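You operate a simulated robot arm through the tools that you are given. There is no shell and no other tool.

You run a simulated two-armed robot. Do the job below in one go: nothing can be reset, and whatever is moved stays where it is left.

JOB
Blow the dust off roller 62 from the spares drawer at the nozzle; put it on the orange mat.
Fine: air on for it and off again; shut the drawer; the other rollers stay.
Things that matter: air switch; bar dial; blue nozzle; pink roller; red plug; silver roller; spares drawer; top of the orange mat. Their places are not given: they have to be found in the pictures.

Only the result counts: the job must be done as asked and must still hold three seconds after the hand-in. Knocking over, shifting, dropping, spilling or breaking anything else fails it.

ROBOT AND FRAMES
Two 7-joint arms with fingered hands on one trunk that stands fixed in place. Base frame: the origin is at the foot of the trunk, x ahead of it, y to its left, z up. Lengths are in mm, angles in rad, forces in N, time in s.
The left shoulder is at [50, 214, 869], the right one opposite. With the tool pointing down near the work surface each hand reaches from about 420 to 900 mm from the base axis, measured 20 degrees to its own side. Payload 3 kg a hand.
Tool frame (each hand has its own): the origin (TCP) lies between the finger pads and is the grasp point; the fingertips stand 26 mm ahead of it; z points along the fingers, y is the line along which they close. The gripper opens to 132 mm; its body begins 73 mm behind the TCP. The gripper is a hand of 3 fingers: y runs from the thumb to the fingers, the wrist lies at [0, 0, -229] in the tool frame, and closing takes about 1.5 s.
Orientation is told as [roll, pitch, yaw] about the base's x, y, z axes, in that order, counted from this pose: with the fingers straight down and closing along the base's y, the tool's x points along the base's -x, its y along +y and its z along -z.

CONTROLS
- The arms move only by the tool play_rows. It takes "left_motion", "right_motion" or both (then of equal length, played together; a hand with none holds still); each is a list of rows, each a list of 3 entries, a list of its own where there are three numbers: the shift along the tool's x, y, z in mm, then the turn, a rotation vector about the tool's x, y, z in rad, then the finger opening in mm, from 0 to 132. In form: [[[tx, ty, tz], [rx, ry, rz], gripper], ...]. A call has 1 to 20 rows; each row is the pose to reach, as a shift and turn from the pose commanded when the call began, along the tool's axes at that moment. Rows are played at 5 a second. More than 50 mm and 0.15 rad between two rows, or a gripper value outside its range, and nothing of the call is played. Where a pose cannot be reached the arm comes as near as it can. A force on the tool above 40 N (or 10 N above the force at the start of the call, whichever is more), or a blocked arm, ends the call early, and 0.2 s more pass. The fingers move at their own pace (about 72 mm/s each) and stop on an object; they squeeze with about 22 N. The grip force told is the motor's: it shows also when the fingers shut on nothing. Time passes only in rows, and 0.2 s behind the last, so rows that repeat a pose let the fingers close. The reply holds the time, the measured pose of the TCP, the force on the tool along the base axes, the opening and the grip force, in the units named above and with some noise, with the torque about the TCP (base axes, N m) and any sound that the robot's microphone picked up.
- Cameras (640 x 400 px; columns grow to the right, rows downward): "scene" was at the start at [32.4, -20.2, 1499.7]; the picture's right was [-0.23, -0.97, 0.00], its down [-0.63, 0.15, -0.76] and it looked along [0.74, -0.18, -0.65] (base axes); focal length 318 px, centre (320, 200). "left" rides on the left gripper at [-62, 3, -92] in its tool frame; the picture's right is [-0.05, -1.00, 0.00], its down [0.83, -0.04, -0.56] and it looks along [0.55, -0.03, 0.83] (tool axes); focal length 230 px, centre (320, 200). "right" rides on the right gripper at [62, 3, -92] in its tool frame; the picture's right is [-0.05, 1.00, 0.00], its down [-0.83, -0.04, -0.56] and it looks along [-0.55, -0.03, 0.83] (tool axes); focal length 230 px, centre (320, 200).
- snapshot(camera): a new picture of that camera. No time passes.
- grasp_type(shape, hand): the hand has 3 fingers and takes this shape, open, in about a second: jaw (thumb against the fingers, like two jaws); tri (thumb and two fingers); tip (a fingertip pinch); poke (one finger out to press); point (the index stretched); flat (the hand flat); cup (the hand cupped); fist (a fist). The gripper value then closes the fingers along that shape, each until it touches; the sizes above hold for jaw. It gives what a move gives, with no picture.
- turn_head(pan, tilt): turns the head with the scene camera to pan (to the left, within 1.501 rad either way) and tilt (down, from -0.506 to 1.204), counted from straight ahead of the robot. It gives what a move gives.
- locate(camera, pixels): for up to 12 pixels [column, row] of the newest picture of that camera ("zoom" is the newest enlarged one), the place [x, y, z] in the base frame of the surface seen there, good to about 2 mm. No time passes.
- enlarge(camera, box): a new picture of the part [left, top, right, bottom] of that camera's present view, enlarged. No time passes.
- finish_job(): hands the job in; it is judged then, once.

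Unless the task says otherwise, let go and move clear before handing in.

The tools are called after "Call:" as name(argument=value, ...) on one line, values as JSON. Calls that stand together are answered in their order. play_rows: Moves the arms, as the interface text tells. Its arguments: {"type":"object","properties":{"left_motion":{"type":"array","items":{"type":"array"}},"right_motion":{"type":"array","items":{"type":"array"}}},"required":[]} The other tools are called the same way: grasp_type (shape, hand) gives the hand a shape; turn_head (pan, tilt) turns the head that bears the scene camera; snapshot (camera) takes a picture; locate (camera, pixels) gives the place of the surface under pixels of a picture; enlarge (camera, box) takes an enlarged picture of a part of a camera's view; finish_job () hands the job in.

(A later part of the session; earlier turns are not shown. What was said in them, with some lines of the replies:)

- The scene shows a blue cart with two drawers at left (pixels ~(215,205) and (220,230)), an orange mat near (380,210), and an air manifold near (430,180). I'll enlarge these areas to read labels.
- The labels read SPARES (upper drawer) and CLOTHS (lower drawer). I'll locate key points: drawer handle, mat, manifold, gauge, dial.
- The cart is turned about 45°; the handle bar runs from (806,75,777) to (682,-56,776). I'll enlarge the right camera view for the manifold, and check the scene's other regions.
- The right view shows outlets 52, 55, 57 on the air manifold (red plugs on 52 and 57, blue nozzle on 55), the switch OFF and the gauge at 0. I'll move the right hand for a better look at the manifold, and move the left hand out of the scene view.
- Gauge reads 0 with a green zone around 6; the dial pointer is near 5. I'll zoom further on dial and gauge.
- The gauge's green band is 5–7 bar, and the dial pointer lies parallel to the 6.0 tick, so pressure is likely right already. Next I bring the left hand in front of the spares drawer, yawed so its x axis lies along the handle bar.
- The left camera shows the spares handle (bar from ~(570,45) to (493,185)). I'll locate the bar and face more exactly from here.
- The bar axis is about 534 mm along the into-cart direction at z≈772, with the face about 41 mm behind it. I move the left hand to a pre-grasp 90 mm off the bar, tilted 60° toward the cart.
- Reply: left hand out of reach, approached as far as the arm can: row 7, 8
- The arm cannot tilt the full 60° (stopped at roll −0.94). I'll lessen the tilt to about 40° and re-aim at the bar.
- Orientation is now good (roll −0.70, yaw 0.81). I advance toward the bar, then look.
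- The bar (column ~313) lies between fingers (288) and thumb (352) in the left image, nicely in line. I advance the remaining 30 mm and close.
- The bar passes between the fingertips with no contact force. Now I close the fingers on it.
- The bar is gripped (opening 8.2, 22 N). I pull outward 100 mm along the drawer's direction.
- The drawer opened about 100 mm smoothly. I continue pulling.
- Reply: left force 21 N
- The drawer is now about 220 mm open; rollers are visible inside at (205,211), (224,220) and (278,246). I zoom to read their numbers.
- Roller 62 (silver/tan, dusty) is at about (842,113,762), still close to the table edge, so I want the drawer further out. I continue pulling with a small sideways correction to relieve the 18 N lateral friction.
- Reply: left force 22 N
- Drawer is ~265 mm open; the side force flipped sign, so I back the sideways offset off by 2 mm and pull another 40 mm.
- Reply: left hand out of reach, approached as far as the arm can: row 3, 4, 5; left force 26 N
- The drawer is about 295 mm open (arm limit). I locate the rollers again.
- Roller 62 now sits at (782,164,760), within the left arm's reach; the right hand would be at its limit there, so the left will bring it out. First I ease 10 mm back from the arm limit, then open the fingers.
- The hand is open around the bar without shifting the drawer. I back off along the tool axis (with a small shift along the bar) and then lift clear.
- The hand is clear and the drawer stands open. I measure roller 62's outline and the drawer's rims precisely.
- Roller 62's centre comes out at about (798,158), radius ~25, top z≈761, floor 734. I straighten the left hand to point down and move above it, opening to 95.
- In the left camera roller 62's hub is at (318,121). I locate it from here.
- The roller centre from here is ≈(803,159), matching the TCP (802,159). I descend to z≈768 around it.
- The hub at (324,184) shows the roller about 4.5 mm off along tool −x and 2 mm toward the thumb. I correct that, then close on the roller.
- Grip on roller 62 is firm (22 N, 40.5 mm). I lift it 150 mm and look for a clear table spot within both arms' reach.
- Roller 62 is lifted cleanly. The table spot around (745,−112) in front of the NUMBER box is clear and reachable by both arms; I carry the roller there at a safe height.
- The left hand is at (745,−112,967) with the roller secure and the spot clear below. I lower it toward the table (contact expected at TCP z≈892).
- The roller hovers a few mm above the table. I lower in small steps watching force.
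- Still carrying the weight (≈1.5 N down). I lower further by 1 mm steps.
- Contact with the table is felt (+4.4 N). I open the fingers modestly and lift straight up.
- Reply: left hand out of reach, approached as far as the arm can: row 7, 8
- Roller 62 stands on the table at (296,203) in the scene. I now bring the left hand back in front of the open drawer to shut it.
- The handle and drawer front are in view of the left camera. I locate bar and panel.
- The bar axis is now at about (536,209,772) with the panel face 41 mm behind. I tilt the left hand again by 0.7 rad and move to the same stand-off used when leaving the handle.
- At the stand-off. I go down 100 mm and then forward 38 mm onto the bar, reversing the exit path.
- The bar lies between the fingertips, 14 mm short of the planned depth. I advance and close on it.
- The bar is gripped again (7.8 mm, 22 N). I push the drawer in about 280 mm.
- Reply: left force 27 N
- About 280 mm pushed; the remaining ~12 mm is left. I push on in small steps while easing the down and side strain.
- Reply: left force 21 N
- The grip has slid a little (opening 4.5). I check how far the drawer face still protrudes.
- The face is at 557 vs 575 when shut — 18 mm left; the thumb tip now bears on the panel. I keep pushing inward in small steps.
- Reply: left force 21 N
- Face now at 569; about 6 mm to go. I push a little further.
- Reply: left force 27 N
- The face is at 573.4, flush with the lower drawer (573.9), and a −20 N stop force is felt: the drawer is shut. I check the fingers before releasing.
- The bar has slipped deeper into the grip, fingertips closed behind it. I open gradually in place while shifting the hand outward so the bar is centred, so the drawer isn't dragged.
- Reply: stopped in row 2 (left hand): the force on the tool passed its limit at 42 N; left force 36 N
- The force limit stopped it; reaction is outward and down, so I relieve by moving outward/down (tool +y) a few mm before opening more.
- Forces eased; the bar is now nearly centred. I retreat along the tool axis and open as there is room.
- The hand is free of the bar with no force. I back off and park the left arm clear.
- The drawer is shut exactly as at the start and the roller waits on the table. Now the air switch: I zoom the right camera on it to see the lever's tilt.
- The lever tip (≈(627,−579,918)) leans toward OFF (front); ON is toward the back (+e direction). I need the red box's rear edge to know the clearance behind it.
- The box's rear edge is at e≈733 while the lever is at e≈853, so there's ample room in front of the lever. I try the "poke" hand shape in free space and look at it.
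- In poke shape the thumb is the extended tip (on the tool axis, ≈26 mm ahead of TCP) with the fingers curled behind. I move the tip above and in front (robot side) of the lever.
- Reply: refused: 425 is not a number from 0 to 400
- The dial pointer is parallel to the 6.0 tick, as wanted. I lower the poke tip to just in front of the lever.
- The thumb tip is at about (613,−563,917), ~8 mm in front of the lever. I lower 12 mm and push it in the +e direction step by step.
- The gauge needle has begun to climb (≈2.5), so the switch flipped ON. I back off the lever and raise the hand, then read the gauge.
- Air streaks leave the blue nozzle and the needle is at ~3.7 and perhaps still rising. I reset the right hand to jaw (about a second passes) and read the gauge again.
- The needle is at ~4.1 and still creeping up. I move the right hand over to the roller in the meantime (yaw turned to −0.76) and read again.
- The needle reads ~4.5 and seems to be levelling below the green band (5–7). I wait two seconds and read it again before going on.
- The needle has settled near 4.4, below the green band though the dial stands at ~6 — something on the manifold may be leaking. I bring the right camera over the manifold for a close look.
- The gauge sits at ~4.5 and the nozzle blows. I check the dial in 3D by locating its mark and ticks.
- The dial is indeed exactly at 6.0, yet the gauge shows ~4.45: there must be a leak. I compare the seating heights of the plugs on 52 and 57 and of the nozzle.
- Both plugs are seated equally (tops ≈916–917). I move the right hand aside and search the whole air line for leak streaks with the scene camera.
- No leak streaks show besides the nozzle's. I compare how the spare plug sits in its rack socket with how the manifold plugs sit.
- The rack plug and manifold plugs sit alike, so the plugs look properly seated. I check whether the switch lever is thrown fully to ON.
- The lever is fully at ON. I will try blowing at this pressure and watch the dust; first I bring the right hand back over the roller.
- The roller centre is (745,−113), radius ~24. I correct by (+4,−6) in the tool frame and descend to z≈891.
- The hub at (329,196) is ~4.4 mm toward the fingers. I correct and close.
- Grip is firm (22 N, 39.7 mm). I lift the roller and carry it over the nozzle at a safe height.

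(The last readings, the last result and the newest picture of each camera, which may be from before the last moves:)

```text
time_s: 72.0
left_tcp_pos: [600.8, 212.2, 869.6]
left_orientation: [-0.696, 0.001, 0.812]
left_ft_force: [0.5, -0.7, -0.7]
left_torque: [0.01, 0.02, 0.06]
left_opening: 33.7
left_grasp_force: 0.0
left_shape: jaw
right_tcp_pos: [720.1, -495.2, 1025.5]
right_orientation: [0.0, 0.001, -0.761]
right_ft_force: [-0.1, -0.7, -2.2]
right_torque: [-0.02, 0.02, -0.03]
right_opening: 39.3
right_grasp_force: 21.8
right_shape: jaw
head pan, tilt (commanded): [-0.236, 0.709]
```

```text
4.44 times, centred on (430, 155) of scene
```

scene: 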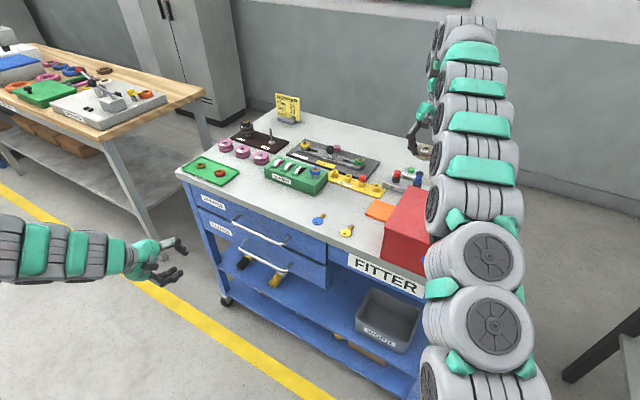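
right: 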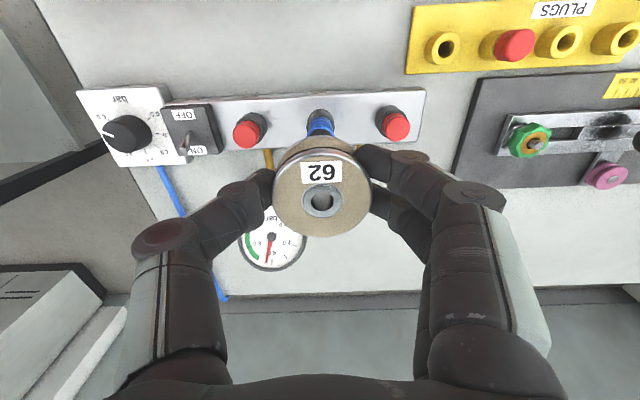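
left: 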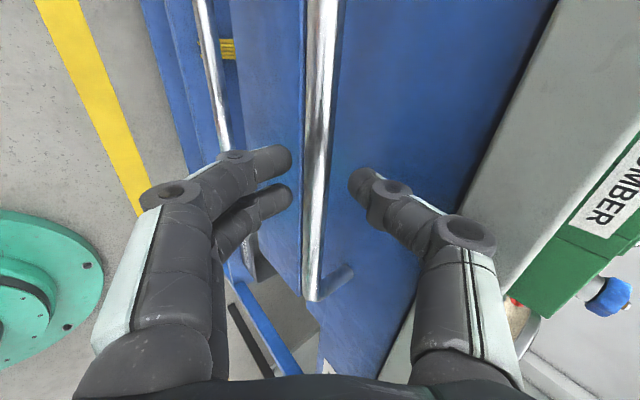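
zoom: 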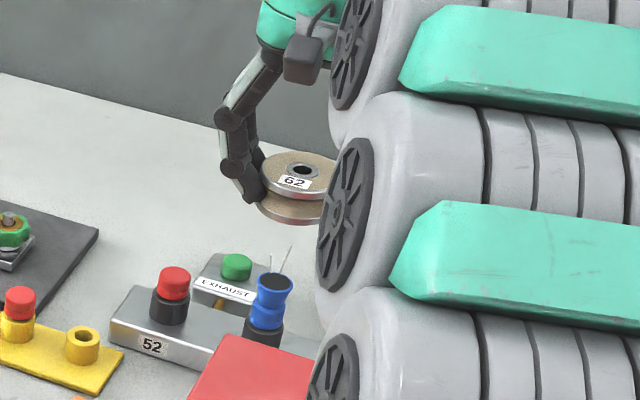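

The roller is directly above the nozzle (gap ≈55 mm). I lower it to ≈30 mm and hold it in the jet for two seconds.

Call:
play_rows(right_motion=[[[0, 0, 12], [0, 0, 0], 20], [[0, 0, 25], [0, 0, 0], 20], [[0, 0, 25], [0, 0, 0], 20], [[0, 0, 25], [0, 0, 0], 20], [[0, 0, 25], [0, 0, 0], 20], [[0, 0, 25], [0, 0, 0], 20], [[0, 0, 25], [0, 0, 0], 20], [[0, 0, 25], [0, 0, 0], 20], [[0, 0, 25], [0, 0, 0], 20], [[0, 0, 25], [0, 0, 0], 20], [[0, 0, 25], [0, 0, 0], 20], [[0, 0, 25], [0, 0, 0], 20]])

Call:
snapshot(camera="right")

Call:
enlarge(camera="right", box=[220, 110, 420, 280])

Call:
enlarge(camera="scene", box=[380, 130, 460, 190])

```text
time_s: 74.6
left_tcp_pos: [601.4, 212.5, 870.3]
left_orientation: [-0.696, -0.001, 0.812]
left_ft_force: [-0.2, 0.4, 0.0]
left_torque: [-0.04, 0.0, 0.03]
left_opening: 33.8
left_grasp_force: 0.1
left_shape: jaw
right_tcp_pos: [719.5, -496.1, 1004.4]
right_orientation: [-0.001, 0.0, -0.763]
right_ft_force: [0.0, -0.1, -1.4]
right_torque: [-0.01, -0.03, 0.03]
right_opening: 39.1
right_grasp_force: 21.6
right_shape: jaw
head pan, tilt (commanded): [-0.236, 0.709]
```

```text
taken
```

right: 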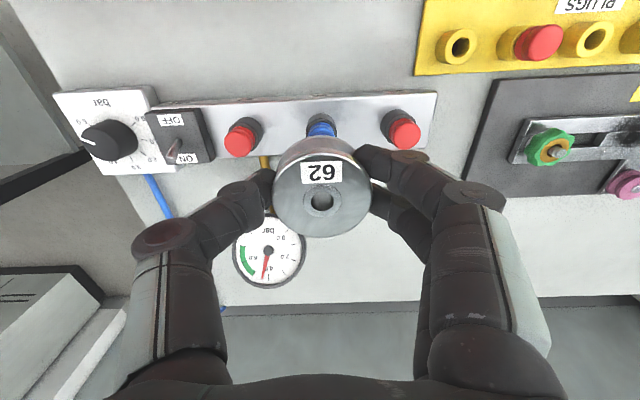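

```text
2.35 times, centred on (320, 195) of right
```

zoom: 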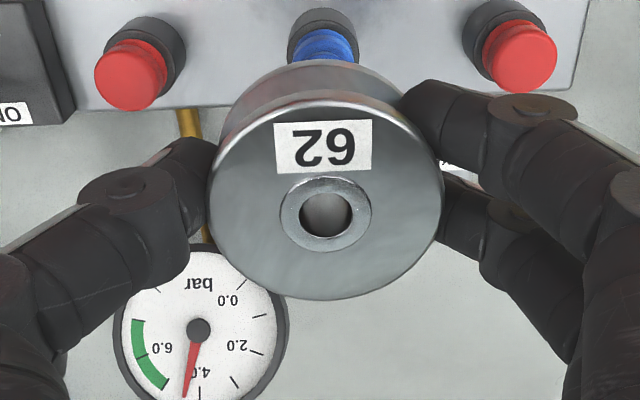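

```text
6.67 times, centred on (420, 160) of scene
```

zoom: 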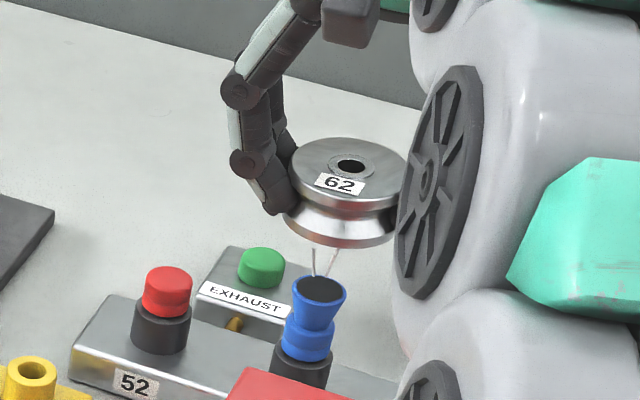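

The dust is gone — the roller is now bright metal in both views. I raise it and measure the orange mat's corners.

Call:
play_rows(right_motion=[[[0, 0, 0], [0, 0, 0], 20], [[0, 0, 0], [0, 0, 0], 20], [[0, 0, -5], [0, 0, 0], 20], [[0, 0, -35], [0, 0, 0], 20], [[0, 0, -55], [0, 0, 0], 20]])

Call:
enlarge(camera="scene", box=[350, 185, 420, 235])

Call:
locate(camera="zoom", pixels=[[225, 135], [130, 225], [270, 280], [330, 175], [220, 210], [300, 240], [175, 185], [350, 190], [300, 290], [370, 170]])

```text
time_s: 75.8
left_tcp_pos: [602.1, 211.9, 869.9]
left_orientation: [-0.696, 0.001, 0.811]
left_ft_force: [-0.6, 0.0, 0.7]
left_torque: [0.02, -0.04, 0.02]
left_opening: 33.6
left_grasp_force: 0.1
left_shape: jaw
right_tcp_pos: [720.6, -495.5, 1052.0]
right_orientation: [-0.001, 0.0, -0.761]
right_ft_force: [0.4, 0.1, -2.2]
right_torque: [0.02, 0.01, -0.01]
right_opening: 39.1
right_grasp_force: 22.1
right_shape: jaw
right hand out of reach, approached as far as the arm can: row 5
head pan, tilt (commanded): [-0.236, 0.709]
```

```text
8.00 times, centred on (385, 210) of scene
```

zoom: 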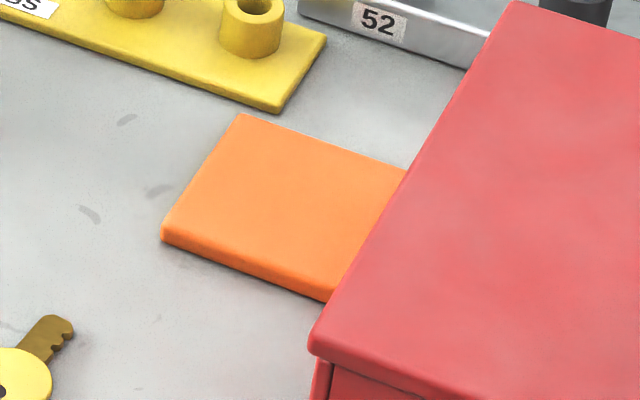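

```text
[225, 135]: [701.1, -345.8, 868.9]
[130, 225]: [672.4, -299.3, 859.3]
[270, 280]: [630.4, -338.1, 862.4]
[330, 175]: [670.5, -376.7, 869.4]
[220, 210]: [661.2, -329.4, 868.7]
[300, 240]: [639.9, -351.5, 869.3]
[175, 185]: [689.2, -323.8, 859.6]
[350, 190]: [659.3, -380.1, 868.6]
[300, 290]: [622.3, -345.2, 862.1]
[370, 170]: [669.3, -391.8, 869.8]
```

Call:
locate(camera="zoom", pixels=[[242, 119], [168, 226], [400, 172], [328, 280], [200, 172], [320, 145], [250, 255], [395, 185], [360, 235], [285, 210]])

Call:
turn_head(pan=-0.4, tilt=0.75)

Call:
snapshot(camera="left")

```text
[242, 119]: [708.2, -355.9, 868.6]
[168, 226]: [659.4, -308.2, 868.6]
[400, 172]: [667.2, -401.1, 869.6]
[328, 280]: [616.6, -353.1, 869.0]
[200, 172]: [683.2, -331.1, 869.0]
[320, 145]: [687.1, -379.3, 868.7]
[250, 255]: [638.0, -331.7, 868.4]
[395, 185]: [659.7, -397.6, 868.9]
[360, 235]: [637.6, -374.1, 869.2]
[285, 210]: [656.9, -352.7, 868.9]
```

```text
time_s: 76.5
left_tcp_pos: [602.1, 211.9, 869.2]
left_orientation: [-0.694, 0.001, 0.812]
left_ft_force: [0.1, 0.5, -0.8]
left_torque: [0.02, 0.02, -0.01]
left_opening: 33.7
left_grasp_force: 0.1
left_shape: jaw
right_tcp_pos: [720.4, -495.3, 1051.8]
right_orientation: [-0.001, -0.001, -0.762]
right_ft_force: [-0.8, -0.9, -2.4]
right_torque: [0.02, -0.01, -0.01]
right_opening: 39.3
right_grasp_force: 21.7
right_shape: jaw
head pan, tilt (commanded): [-0.4, 0.75]
```

```text
taken
```

left: 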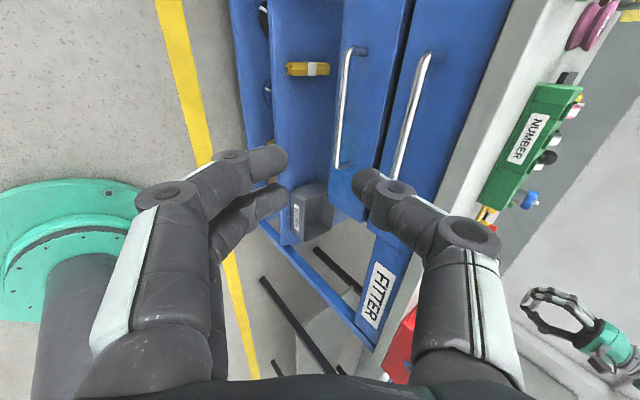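

The mat (top z≈869) spans e≈690–758 and s≈124–232 next to the red box. I'll turn the hand 90° (thumb away from the box) while carrying the roller above the mat centre (661,−353).

Call:
play_rows(right_motion=[[[12.8, 5.6, 1], [0, 0, -0.143], 20], [[25.7, 11.2, 2], [0, 0, -0.286], 20], [[38.5, 16.7, 3], [0, 0, -0.429], 20], [[51.4, 22.3, 4], [0, 0, -0.572], 20], [[64.2, 27.9, 5], [0, 0, -0.715], 20], [[77.1, 33.5, 6], [0, 0, -0.858], 20], [[89.9, 39.1, 7], [0, 0, -1.001], 20], [[102.8, 44.7, 8], [0, 0, -1.144], 20], [[115.6, 50.2, 9], [0, 0, -1.287], 20], [[128.5, 55.8, 10], [0, 0, -1.43], 20], [[141.3, 61.4, 12], [0, 0, -1.573], 20], [[141.3, 61.4, 12], [0, 0, -1.573], 20]])

Call:
snapshot(camera="right")

Call:
snapshot(camera="scene")

```text
time_s: 79.1
left_tcp_pos: [601.2, 212.9, 869.4]
left_orientation: [-0.697, 0.001, 0.811]
left_ft_force: [0.7, -0.7, 0.4]
left_torque: [-0.02, -0.01, -0.03]
left_opening: 33.8
left_grasp_force: 0.1
left_shape: jaw
right_tcp_pos: [661.0, -351.2, 1038.3]
right_orientation: [0.003, -0.002, 0.813]
right_ft_force: [0.4, -0.6, -2.5]
right_torque: [-0.02, 0.01, 0.01]
right_opening: 39.2
right_grasp_force: 22.2
right_shape: jaw
head pan, tilt (commanded): [-0.4, 0.75]
```

```text
taken
```

right: 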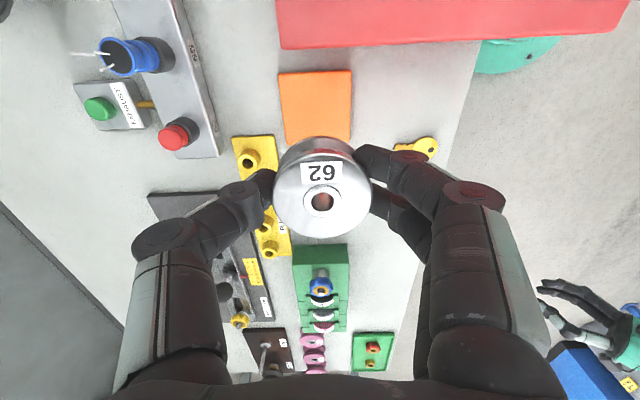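

```text
taken
```

scene: 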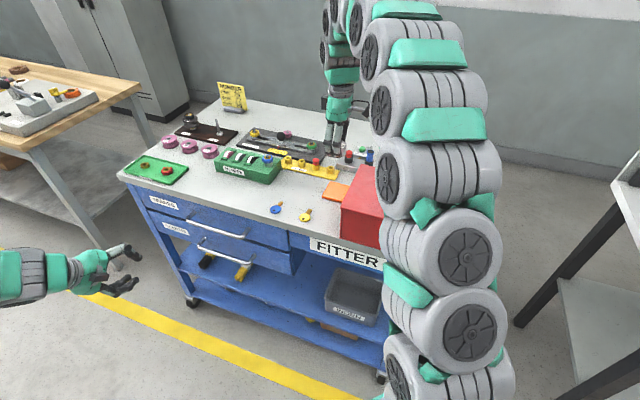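

The right camera now shows the mat whole (rows 72–145) with a gap to the box. I locate its corners.

Call:
locate(camera="right", pixels=[[283, 76], [349, 75], [286, 142], [349, 148], [316, 110], [282, 45], [440, 42], [240, 140], [270, 140], [286, 180]])

Call:
enlarge(camera="right", box=[220, 30, 420, 160])

```text
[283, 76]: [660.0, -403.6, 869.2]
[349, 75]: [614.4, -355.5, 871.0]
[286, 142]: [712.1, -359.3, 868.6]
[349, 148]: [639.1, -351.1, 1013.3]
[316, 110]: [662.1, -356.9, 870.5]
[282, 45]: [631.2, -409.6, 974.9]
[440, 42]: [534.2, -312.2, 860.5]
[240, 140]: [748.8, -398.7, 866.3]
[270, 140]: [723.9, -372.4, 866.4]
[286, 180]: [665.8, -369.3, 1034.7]
```

```text
3.08 times, centred on (320, 95) of right
```

zoom: 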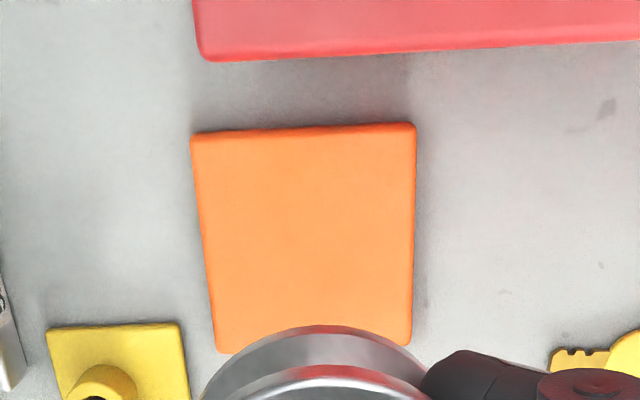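

The mat is 70×70 mm centred at about (661,−356). I nudge 4 mm and lower the roller toward it.

Call:
play_rows(right_motion=[[[2.9, -2.7, 20], [0, 0, 0], 20], [[2.9, -2.7, 50], [0, 0, 0], 20], [[2.9, -2.7, 80], [0, 0, 0], 20], [[2.9, -2.7, 105], [0, 0, 0], 20], [[2.9, -2.7, 122], [0, 0, 0], 20], [[2.9, -2.7, 128], [0, 0, 0], 20], [[2.9, -2.7, 128], [0, 0, 0], 20]])

Call:
snapshot(camera="right")

Call:
enlarge(camera="scene", box=[280, 140, 400, 220])

```text
time_s: 80.7
left_tcp_pos: [601.6, 212.2, 870.0]
left_orientation: [-0.696, 0.0, 0.811]
left_ft_force: [-0.2, 0.0, 0.1]
left_torque: [0.01, 0.01, 0.01]
left_opening: 33.7
left_grasp_force: 0.1
left_shape: jaw
right_tcp_pos: [660.1, -356.9, 910.9]
right_orientation: [0.0, 0.001, 0.811]
right_ft_force: [-0.7, -1.0, -2.8]
right_torque: [-0.01, 0.02, -0.01]
right_opening: 39.1
right_grasp_force: 21.5
right_shape: jaw
head pan, tilt (commanded): [-0.4, 0.75]
```

```text
taken
```

right: 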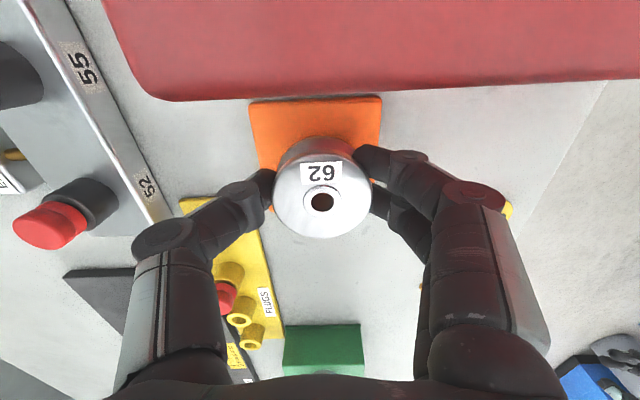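

```text
5.00 times, centred on (340, 180) of scene
```

zoom: 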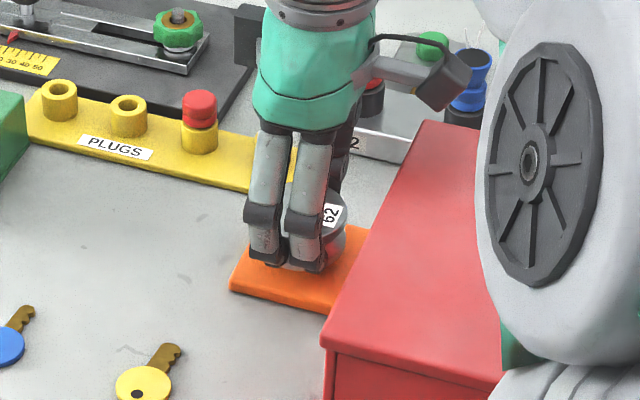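

About 10 mm to go. I check that the camera block beside the palm clears the red box top (976).

Call:
locate(camera="zoom", pixels=[[437, 105], [455, 85], [430, 95], [425, 125], [415, 140], [460, 100], [320, 225], [250, 150], [265, 190]])

```text
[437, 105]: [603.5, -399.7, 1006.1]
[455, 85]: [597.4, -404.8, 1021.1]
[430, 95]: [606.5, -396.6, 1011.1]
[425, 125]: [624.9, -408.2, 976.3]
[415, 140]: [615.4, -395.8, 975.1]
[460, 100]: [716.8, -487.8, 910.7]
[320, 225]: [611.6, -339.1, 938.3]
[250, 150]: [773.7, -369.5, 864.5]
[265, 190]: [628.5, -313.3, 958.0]
```

The block bottom is at z≈1006, 30 mm above the box. I lower the roller slowly onto the mat.

Call:
play_rows(right_motion=[[[0, 0, 4], [0, 0, 0], 20], [[0, 0, 7], [0, 0, 0], 20], [[0, 0, 8], [0, 0, 0], 20], [[0, 0, 8], [0, 0, 0], 20]])

```text
time_s: 81.7
left_tcp_pos: [602.2, 212.9, 869.8]
left_orientation: [-0.697, 0.0, 0.813]
left_ft_force: [-0.5, -0.4, 0.0]
left_torque: [0.0, 0.03, 0.03]
left_opening: 33.5
left_grasp_force: 0.0
left_shape: jaw
right_tcp_pos: [661.1, -357.7, 901.9]
right_orientation: [-0.002, 0.001, 0.812]
right_ft_force: [0.7, 0.1, -2.0]
right_torque: [-0.02, -0.08, -0.01]
right_opening: 39.1
right_grasp_force: 22.3
right_shape: jaw
head pan, tilt (commanded): [-0.4, 0.75]
```

Call:
play_rows(right_motion=[[[0, 0, 1], [0, 0, 0], 20], [[0, 0, 1.5], [0, 0, 0], 20], [[0, 0, 1.5], [0, 0, 0], 20]])

Call:
enlarge(camera="scene", box=[320, 170, 370, 210])

```text
time_s: 82.5
left_tcp_pos: [601.7, 212.2, 868.7]
left_orientation: [-0.695, 0.0, 0.813]
left_ft_force: [0.3, 0.9, 0.1]
left_torque: [0.02, -0.04, -0.02]
left_opening: 33.8
left_grasp_force: 0.0
left_shape: jaw
right_tcp_pos: [661.4, -357.5, 901.2]
right_orientation: [-0.001, 0.001, 0.812]
right_ft_force: [0.2, 0.4, 0.7]
right_torque: [0.06, 0.07, 0.0]
right_opening: 39.2
right_grasp_force: 22.2
right_shape: jaw
head pan, tilt (commanded): [-0.4, 0.75]
```

```text
10.00 times, centred on (345, 190) of scene
```

zoom: 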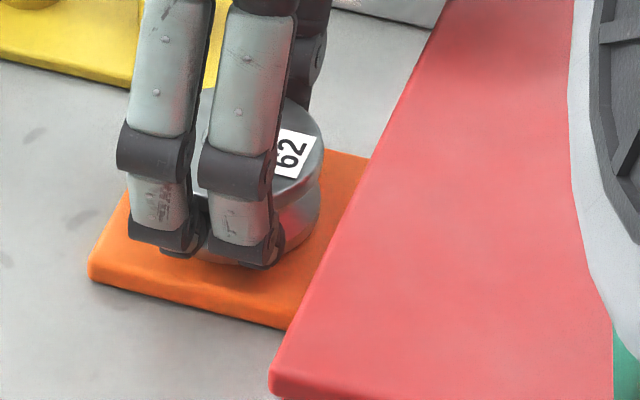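

Contact is made (force went from −2.0 to +0.7). I open the fingers to 60 and lift straight up.

Call:
play_rows(right_motion=[[[0, 0, 0.7], [0, 0, 0], 20], [[0, 0, 0.7], [0, 0, 0], 42], [[0, 0, 0.7], [0, 0, 0], 54], [[0, 0, 0.7], [0, 0, 0], 60], [[0, 0, 0.7], [0, 0, 0], 60], [[0, 0, -15], [0, 0, 0], 60], [[0, 0, -45], [0, 0, 0], 60], [[0, 0, -90], [0, 0, 0], 60], [[0, 0, -135], [0, 0, 0], 60]])

Call:
snapshot(camera="right")

Call:
enlarge(camera="scene", box=[280, 140, 400, 220])

```text
time_s: 84.5
left_tcp_pos: [602.4, 212.6, 869.0]
left_orientation: [-0.696, 0.001, 0.811]
left_ft_force: [0.5, 0.1, 0.4]
left_torque: [0.02, -0.01, -0.03]
left_opening: 33.8
left_grasp_force: 0.1
left_shape: jaw
right_tcp_pos: [662.2, -359.7, 1036.5]
right_orientation: [-0.002, 0.0, 0.811]
right_ft_force: [-1.2, -0.3, -0.4]
right_torque: [0.01, 0.0, 0.02]
right_opening: 59.5
right_grasp_force: 0.0
right_shape: jaw
head pan, tilt (commanded): [-0.4, 0.75]
```

```text
taken
```

right: 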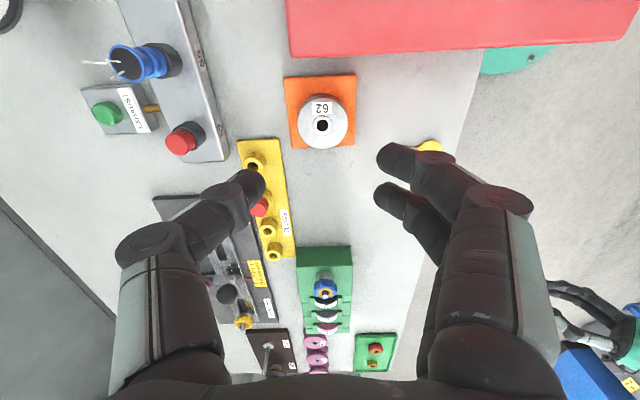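

```text
5.00 times, centred on (340, 180) of scene
```

zoom: 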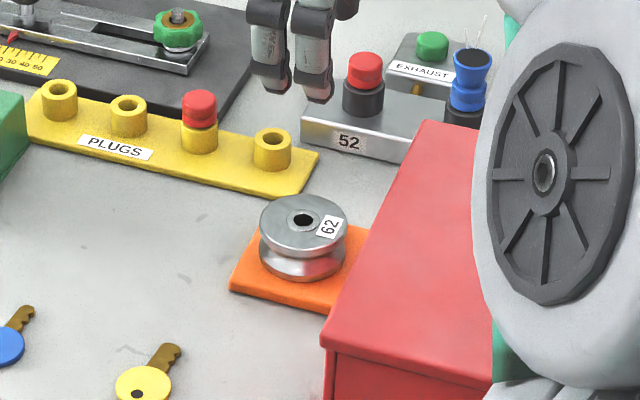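

The clean roller 62 stands on the orange mat. I verify its centre against the mat's edges.

Call:
locate(camera="right", pixels=[[323, 95], [323, 147], [297, 120], [347, 120], [288, 79], [354, 77], [290, 145], [353, 144]])

Call:
enlarge(camera="right", box=[270, 60, 380, 160])

```text
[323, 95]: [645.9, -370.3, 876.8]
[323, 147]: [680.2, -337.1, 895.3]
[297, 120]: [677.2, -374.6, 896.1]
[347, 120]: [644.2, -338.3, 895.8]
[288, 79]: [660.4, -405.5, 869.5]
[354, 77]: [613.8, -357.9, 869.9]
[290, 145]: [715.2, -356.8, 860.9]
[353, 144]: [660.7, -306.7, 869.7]
```

```text
4.00 times, centred on (325, 110) of right
```

zoom: 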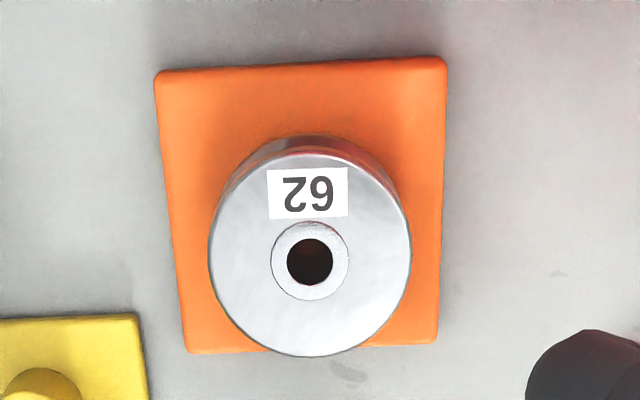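

The roller is centred on the mat. Now the air must go off: I move the right hand back near the switch to see the lever in its ON position.

Call:
play_rows(right_motion=[[[15, -7, -20], [0, 0, 0.129], 60], [[45, -20, -35], [0, 0, 0.258], 90], [[75, -35, -45], [0, 0, 0.387], 130], [[103, -49, -55], [0, 0, 0.516], 130], [[130, -62, -60], [0, 0, 0.645], 130], [[157, -75, -63], [0, 0, 0.774], 130], [[183, -87, -63.5], [0, 0, 0.903], 130], [[209.1, -99.4, -63.5], [0, 0, 1.033], 130], [[209.1, -99.4, -63.5], [0, 0, 1.033], 130]])

Call:
snapshot(camera="right")

Call:
snapshot(camera="scene")

```text
time_s: 86.5
left_tcp_pos: [601.9, 211.6, 870.3]
left_orientation: [-0.696, 0.001, 0.811]
left_ft_force: [0.3, 0.3, 0.2]
left_torque: [0.03, -0.01, 0.0]
left_opening: 33.6
left_grasp_force: 0.0
left_shape: jaw
right_tcp_pos: [589.5, -577.0, 1098.8]
right_orientation: [0.0, 0.001, -0.223]
right_ft_force: [-0.1, -1.1, 0.6]
right_torque: [0.01, 0.01, -0.03]
right_opening: 129.9
right_grasp_force: 0.0
right_shape: jaw
head pan, tilt (commanded): [-0.4, 0.75]
```

```text
taken
```

right: 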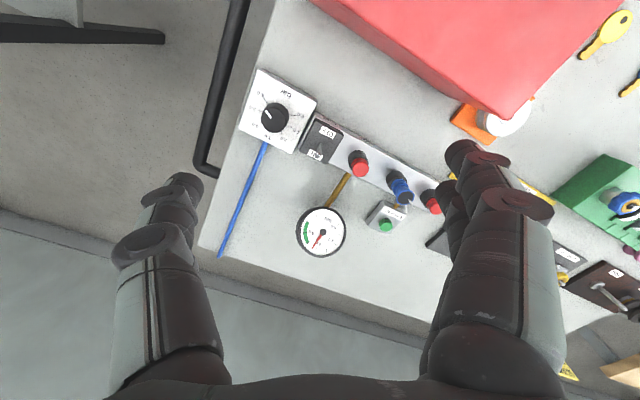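

```text
taken
```

scene: 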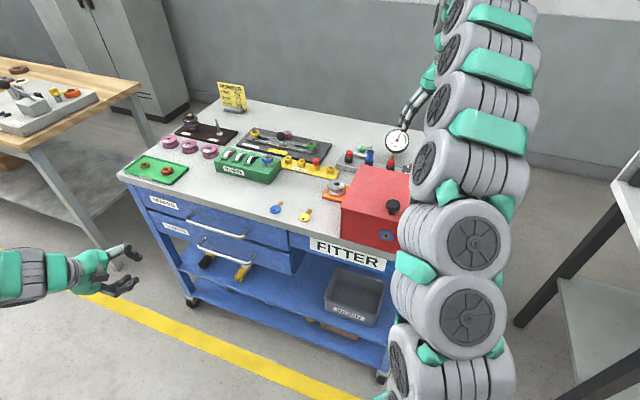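

Call:
enlarge(camera="right", box=[290, 110, 360, 170])

Call:
locate(camera="zoom", pixels=[[298, 205], [290, 225], [282, 250], [276, 272], [300, 190], [340, 140], [240, 290], [330, 300], [220, 200], [270, 285]])

```text
6.67 times, centred on (325, 140) of right
```

zoom: 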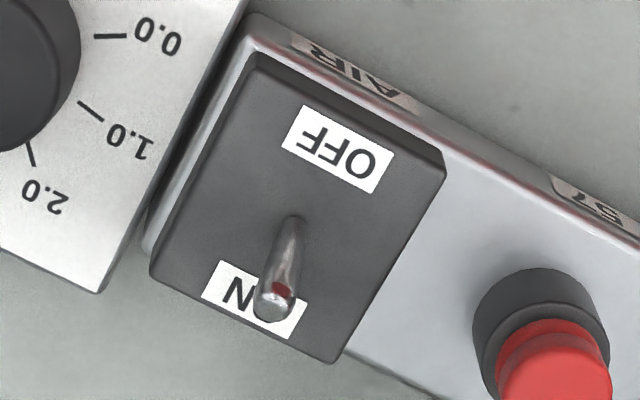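

```text
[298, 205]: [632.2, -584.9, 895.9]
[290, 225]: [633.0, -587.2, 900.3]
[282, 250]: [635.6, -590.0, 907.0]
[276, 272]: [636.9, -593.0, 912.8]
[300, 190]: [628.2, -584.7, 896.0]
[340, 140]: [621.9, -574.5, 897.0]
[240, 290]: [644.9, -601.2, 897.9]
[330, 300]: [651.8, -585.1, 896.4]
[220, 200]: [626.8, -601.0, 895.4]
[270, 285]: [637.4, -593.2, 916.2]
```

The lever now leans to ON (tip ≈(638,−595,918)). I take the poke shape again and go to a point above and behind the lever.

Call:
grasp_type(shape="poke", hand="right")

Call:
play_rows(right_motion=[[[-17.5, -4, 24], [0, 0, 0], 0], [[-35, -8, 49], [0, 0, 0], 0], [[-52.4, -12, 74], [0, 0, 0], 0], [[-69.9, -16.2, 98.8], [0, 0, 0], 0], [[-69.9, -16.2, 98.8], [0, 0, 0], 0]])

Call:
snapshot(camera="right")

Call:
enlarge(camera="scene", box=[370, 110, 460, 190])

```text
time_s: 87.4
left_tcp_pos: [602.5, 212.7, 869.3]
left_orientation: [-0.697, 0.0, 0.811]
left_ft_force: [-0.8, -0.1, 0.4]
left_torque: [-0.01, 0.01, -0.01]
left_opening: 33.7
left_grasp_force: 0.0
left_shape: jaw
right_tcp_pos: [590.0, -577.3, 1099.4]
right_orientation: [0.0, 0.001, -0.221]
right_ft_force: [0.4, 0.2, 0.1]
right_torque: [-0.02, 0.01, 0.01]
right_opening: 0.1
right_grasp_force: 0.1
right_shape: poke
head pan, tilt (commanded): [-0.4, 0.75]
```

```text
time_s: 88.6
left_tcp_pos: [602.3, 212.8, 869.8]
left_orientation: [-0.697, 0.001, 0.813]
left_ft_force: [0.1, 0.2, 0.1]
left_torque: [-0.02, -0.01, 0.03]
left_opening: 33.9
left_grasp_force: 0.0
left_shape: jaw
right_tcp_pos: [654.3, -608.9, 1003.4]
right_orientation: [0.0, -0.001, -0.222]
right_ft_force: [0.4, -0.4, -0.5]
right_torque: [-0.02, -0.01, 0.0]
right_opening: 0.0
right_grasp_force: 0.0
right_shape: poke
head pan, tilt (commanded): [-0.4, 0.75]
```

```text
taken
```

right: 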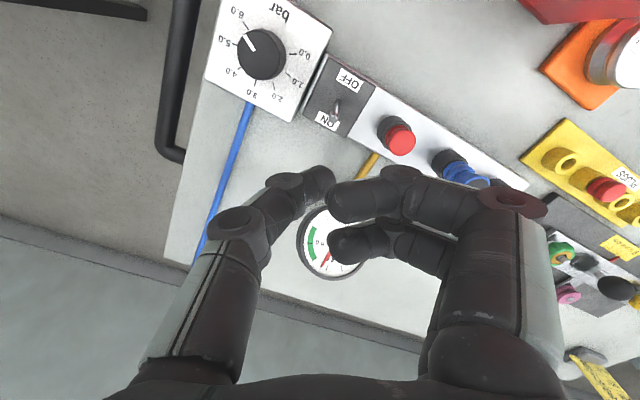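

```text
5.00 times, centred on (415, 150) of scene
```

zoom: 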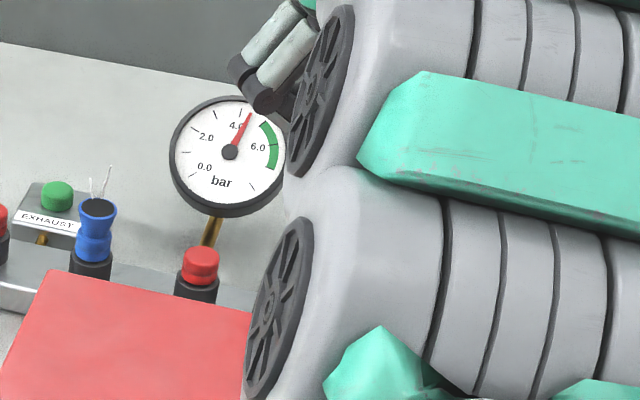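

The thumb is behind the lever. I lower toward lever height and check.

Call:
play_rows(right_motion=[[[0, 0, 20], [0, 0, 0], 0], [[0, 0, 40], [0, 0, 0], 0], [[0, 0, 60], [0, 0, 0], 0], [[0, 0, 71], [0, 0, 0], 0], [[0, 0, 71], [0, 0, 0], 0]])

Call:
snapshot(camera="right")

Call:
enlarge(camera="right", box=[270, 80, 390, 210])

```text
time_s: 89.8
left_tcp_pos: [601.8, 210.6, 869.3]
left_orientation: [-0.698, -0.001, 0.811]
left_ft_force: [0.6, 0.8, 0.2]
left_torque: [-0.01, 0.02, 0.02]
left_opening: 33.8
left_grasp_force: 0.1
left_shape: jaw
right_tcp_pos: [656.0, -609.1, 927.6]
right_orientation: [0.002, 0.0, -0.223]
right_ft_force: [0.5, -0.2, 0.5]
right_torque: [-0.01, -0.01, -0.02]
right_opening: 0.0
right_grasp_force: 0.1
right_shape: poke
head pan, tilt (commanded): [-0.4, 0.75]
```

```text
taken
```

right: 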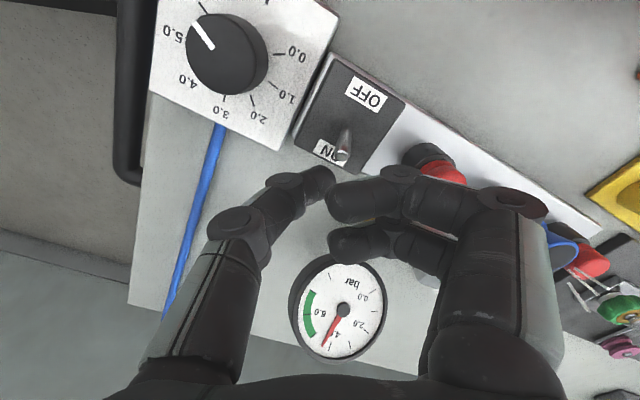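

```text
3.08 times, centred on (330, 145) of right
```

zoom: 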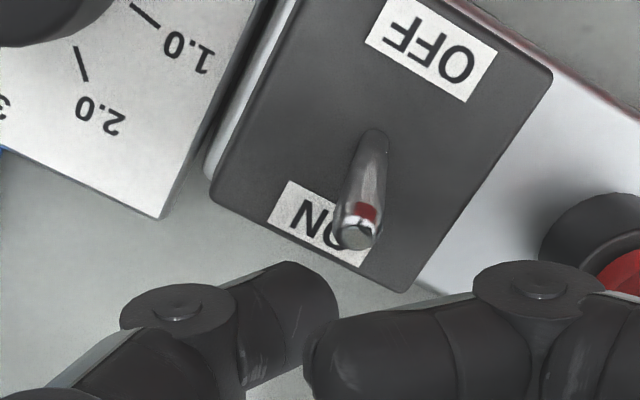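

The thumb tip is right behind the lever. I push it toward OFF (−e) step by step.

Call:
play_rows(right_motion=[[[4.3, 2.6, 0], [0, 0, 0], 0], [[8.6, 5.1, 0], [0, 0, 0], 0], [[12.9, 7.7, 0], [0, 0, 0], 0], [[17.2, 10.3, 0], [0, 0, 0], 0], [[20.6, 12.3, 0], [0, 0, 0], 0], [[23.2, 13.9, 0], [0, 0, 0], 0], [[23.2, 13.9, 0], [0, 0, 0], 0]])

Call:
snapshot(camera="right")

Call:
enlarge(camera="scene", box=[370, 110, 460, 190])

```text
time_s: 91.4
left_tcp_pos: [600.1, 211.3, 869.4]
left_orientation: [-0.696, 0.001, 0.812]
left_ft_force: [-0.3, 0.1, 0.0]
left_torque: [-0.01, 0.01, -0.04]
left_opening: 33.4
left_grasp_force: 0.1
left_shape: jaw
right_tcp_pos: [635.1, -590.4, 932.0]
right_orientation: [-0.002, -0.002, -0.222]
right_ft_force: [7.4, -11.8, 6.4]
right_torque: [-0.26, -0.13, 0.01]
right_opening: 0.0
right_grasp_force: 0.1
right_shape: poke
head pan, tilt (commanded): [-0.4, 0.75]
```

```text
taken
```

right: 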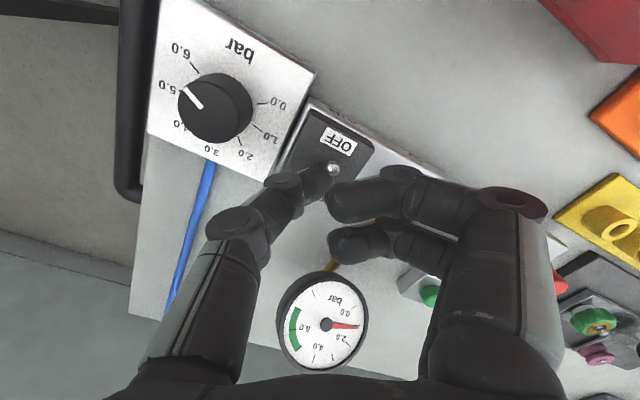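

```text
5.00 times, centred on (415, 150) of scene
```

zoom: 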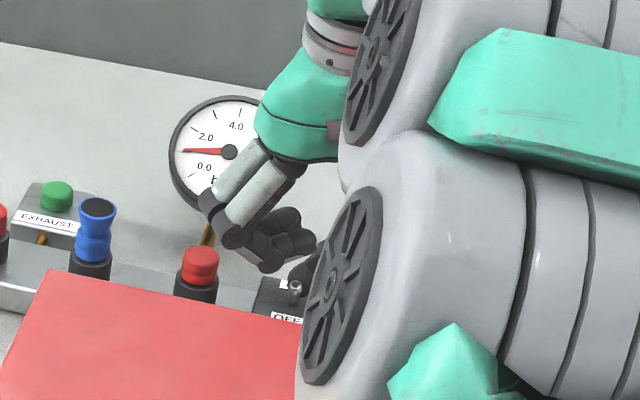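

The needle is falling (≈1) and the nozzle streaks are gone: air is off. I back off the lever, lift away, and verify.

Call:
play_rows(right_motion=[[[-6, -3.6, 0], [0, 0, 0], 0], [[-14, -8.4, -2], [0, 0, 0], 0], [[-14, -8.4, -25], [0, 0, 0], 0], [[-14, -8.4, -60], [0, 0, 0], 0], [[-14, -8.4, -105], [0, 0, 0], 0], [[0, -8.4, -150], [0, 0, 0], 0], [[30, -20, -180], [0, 0, 0], 0], [[65, -40, -200], [0, 0, 0], 0]])

Call:
snapshot(camera="right")

Call:
snapshot(camera="scene")

Call:
enlarge(camera="scene", box=[330, 110, 460, 200])

```text
time_s: 93.2
left_tcp_pos: [600.6, 212.0, 870.2]
left_orientation: [-0.696, 0.0, 0.812]
left_ft_force: [0.0, 0.7, -0.6]
left_torque: [0.0, 0.02, 0.06]
left_opening: 33.7
left_grasp_force: 0.0
left_shape: jaw
right_tcp_pos: [559.1, -610.8, 1128.6]
right_orientation: [-0.001, -0.001, -0.221]
right_ft_force: [-0.4, 0.0, -0.5]
right_torque: [0.03, 0.01, -0.01]
right_opening: 0.0
right_grasp_force: 0.1
right_shape: poke
head pan, tilt (commanded): [-0.4, 0.75]
```

```text
taken
```

right: 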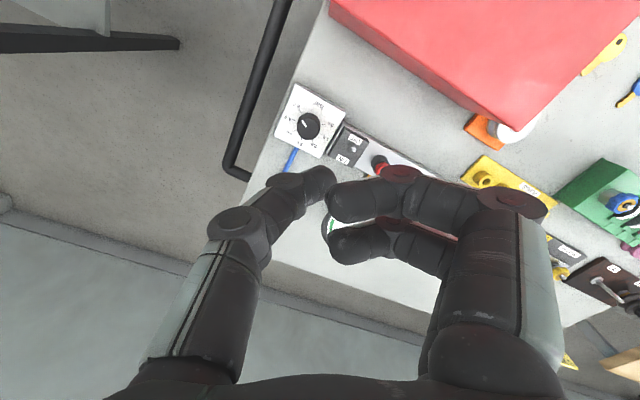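

```text
taken
```

scene: 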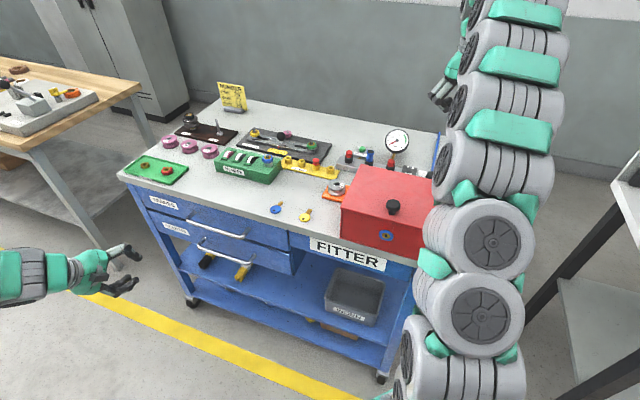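

```text
4.44 times, centred on (395, 155) of scene
```

zoom: 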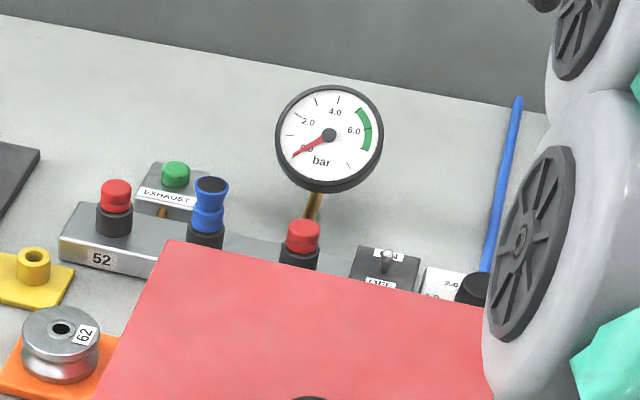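

The air is off (gauge 0, lever at OFF). I check the roller closely for leftover dust and everything else for being in place.

Call:
enlarge(camera="scene", box=[315, 170, 365, 210])

Call:
enlarge(camera="scene", box=[110, 150, 320, 290])

Call:
enlarge(camera="scene", box=[120, 80, 340, 220])

Call:
enlarge(camera="right", box=[440, 90, 560, 200])

```text
10.00 times, centred on (340, 190) of scene
```

zoom: 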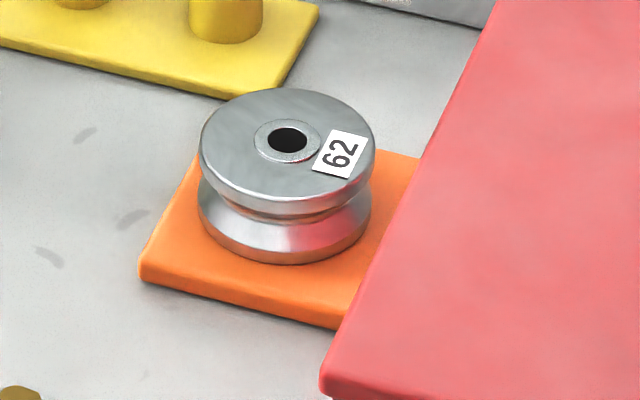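

```text
2.86 times, centred on (215, 220) of scene
```

zoom: 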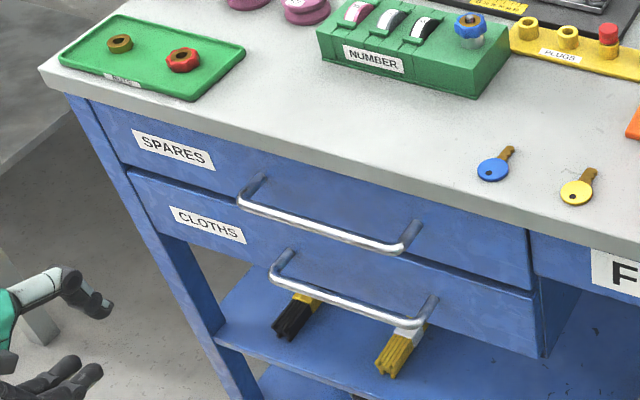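

```text
2.86 times, centred on (230, 150) of scene
```

zoom: 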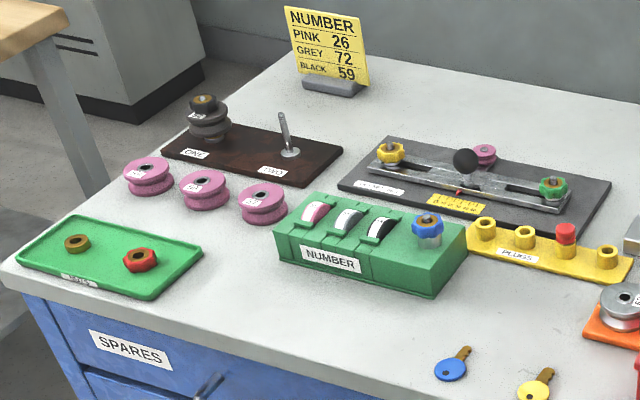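

```text
3.64 times, centred on (500, 145) of right
```

zoom: 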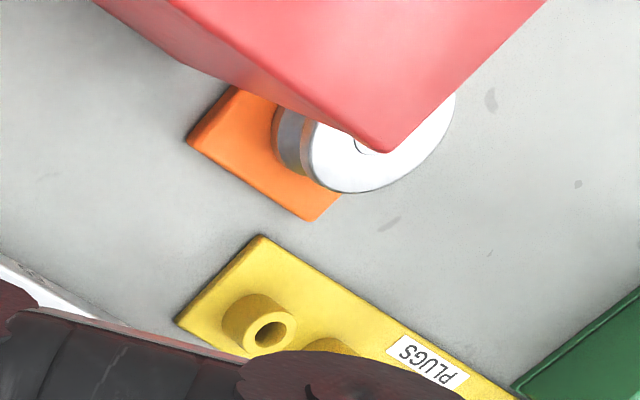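

Roller 62 is bright and dust-free on the orange mat. The switch is OFF with the gauge at 0, the spares drawer is flush, and both hands are clear. One caveat: the gauge only reached about 4.4 bar, below its green 5–7 band, with the dial at 6.0, but the dust came off at that pressure. I hand the job in.

Call:
finish_job()

```text
The job is handed in.
```

Roller 62 is clean and sits centred on the orange mat. The job is handed in, but I have not been told how it was judged.

- **Air:** I switched it on for the blow and off again afterwards. The gauge is back at 0 and the lever is at OFF.
- **Pressure:** The gauge settled at about 4.4 bar, below its green 5–7 band, even though the dial stood at 6.0. I looked for a leak and found none. I left the dial alone because the dust came off fully at that pressure.
- **Drawer:** The spares drawer is shut flush, as it was at the start. I did not touch rollers 59 and 52, which went back in with it.
- **Handling:** I set roller 62 down on a clear spot of the table for a while, to pass it from the left hand to the right. Nothing else on the table looked moved in the last pictures.
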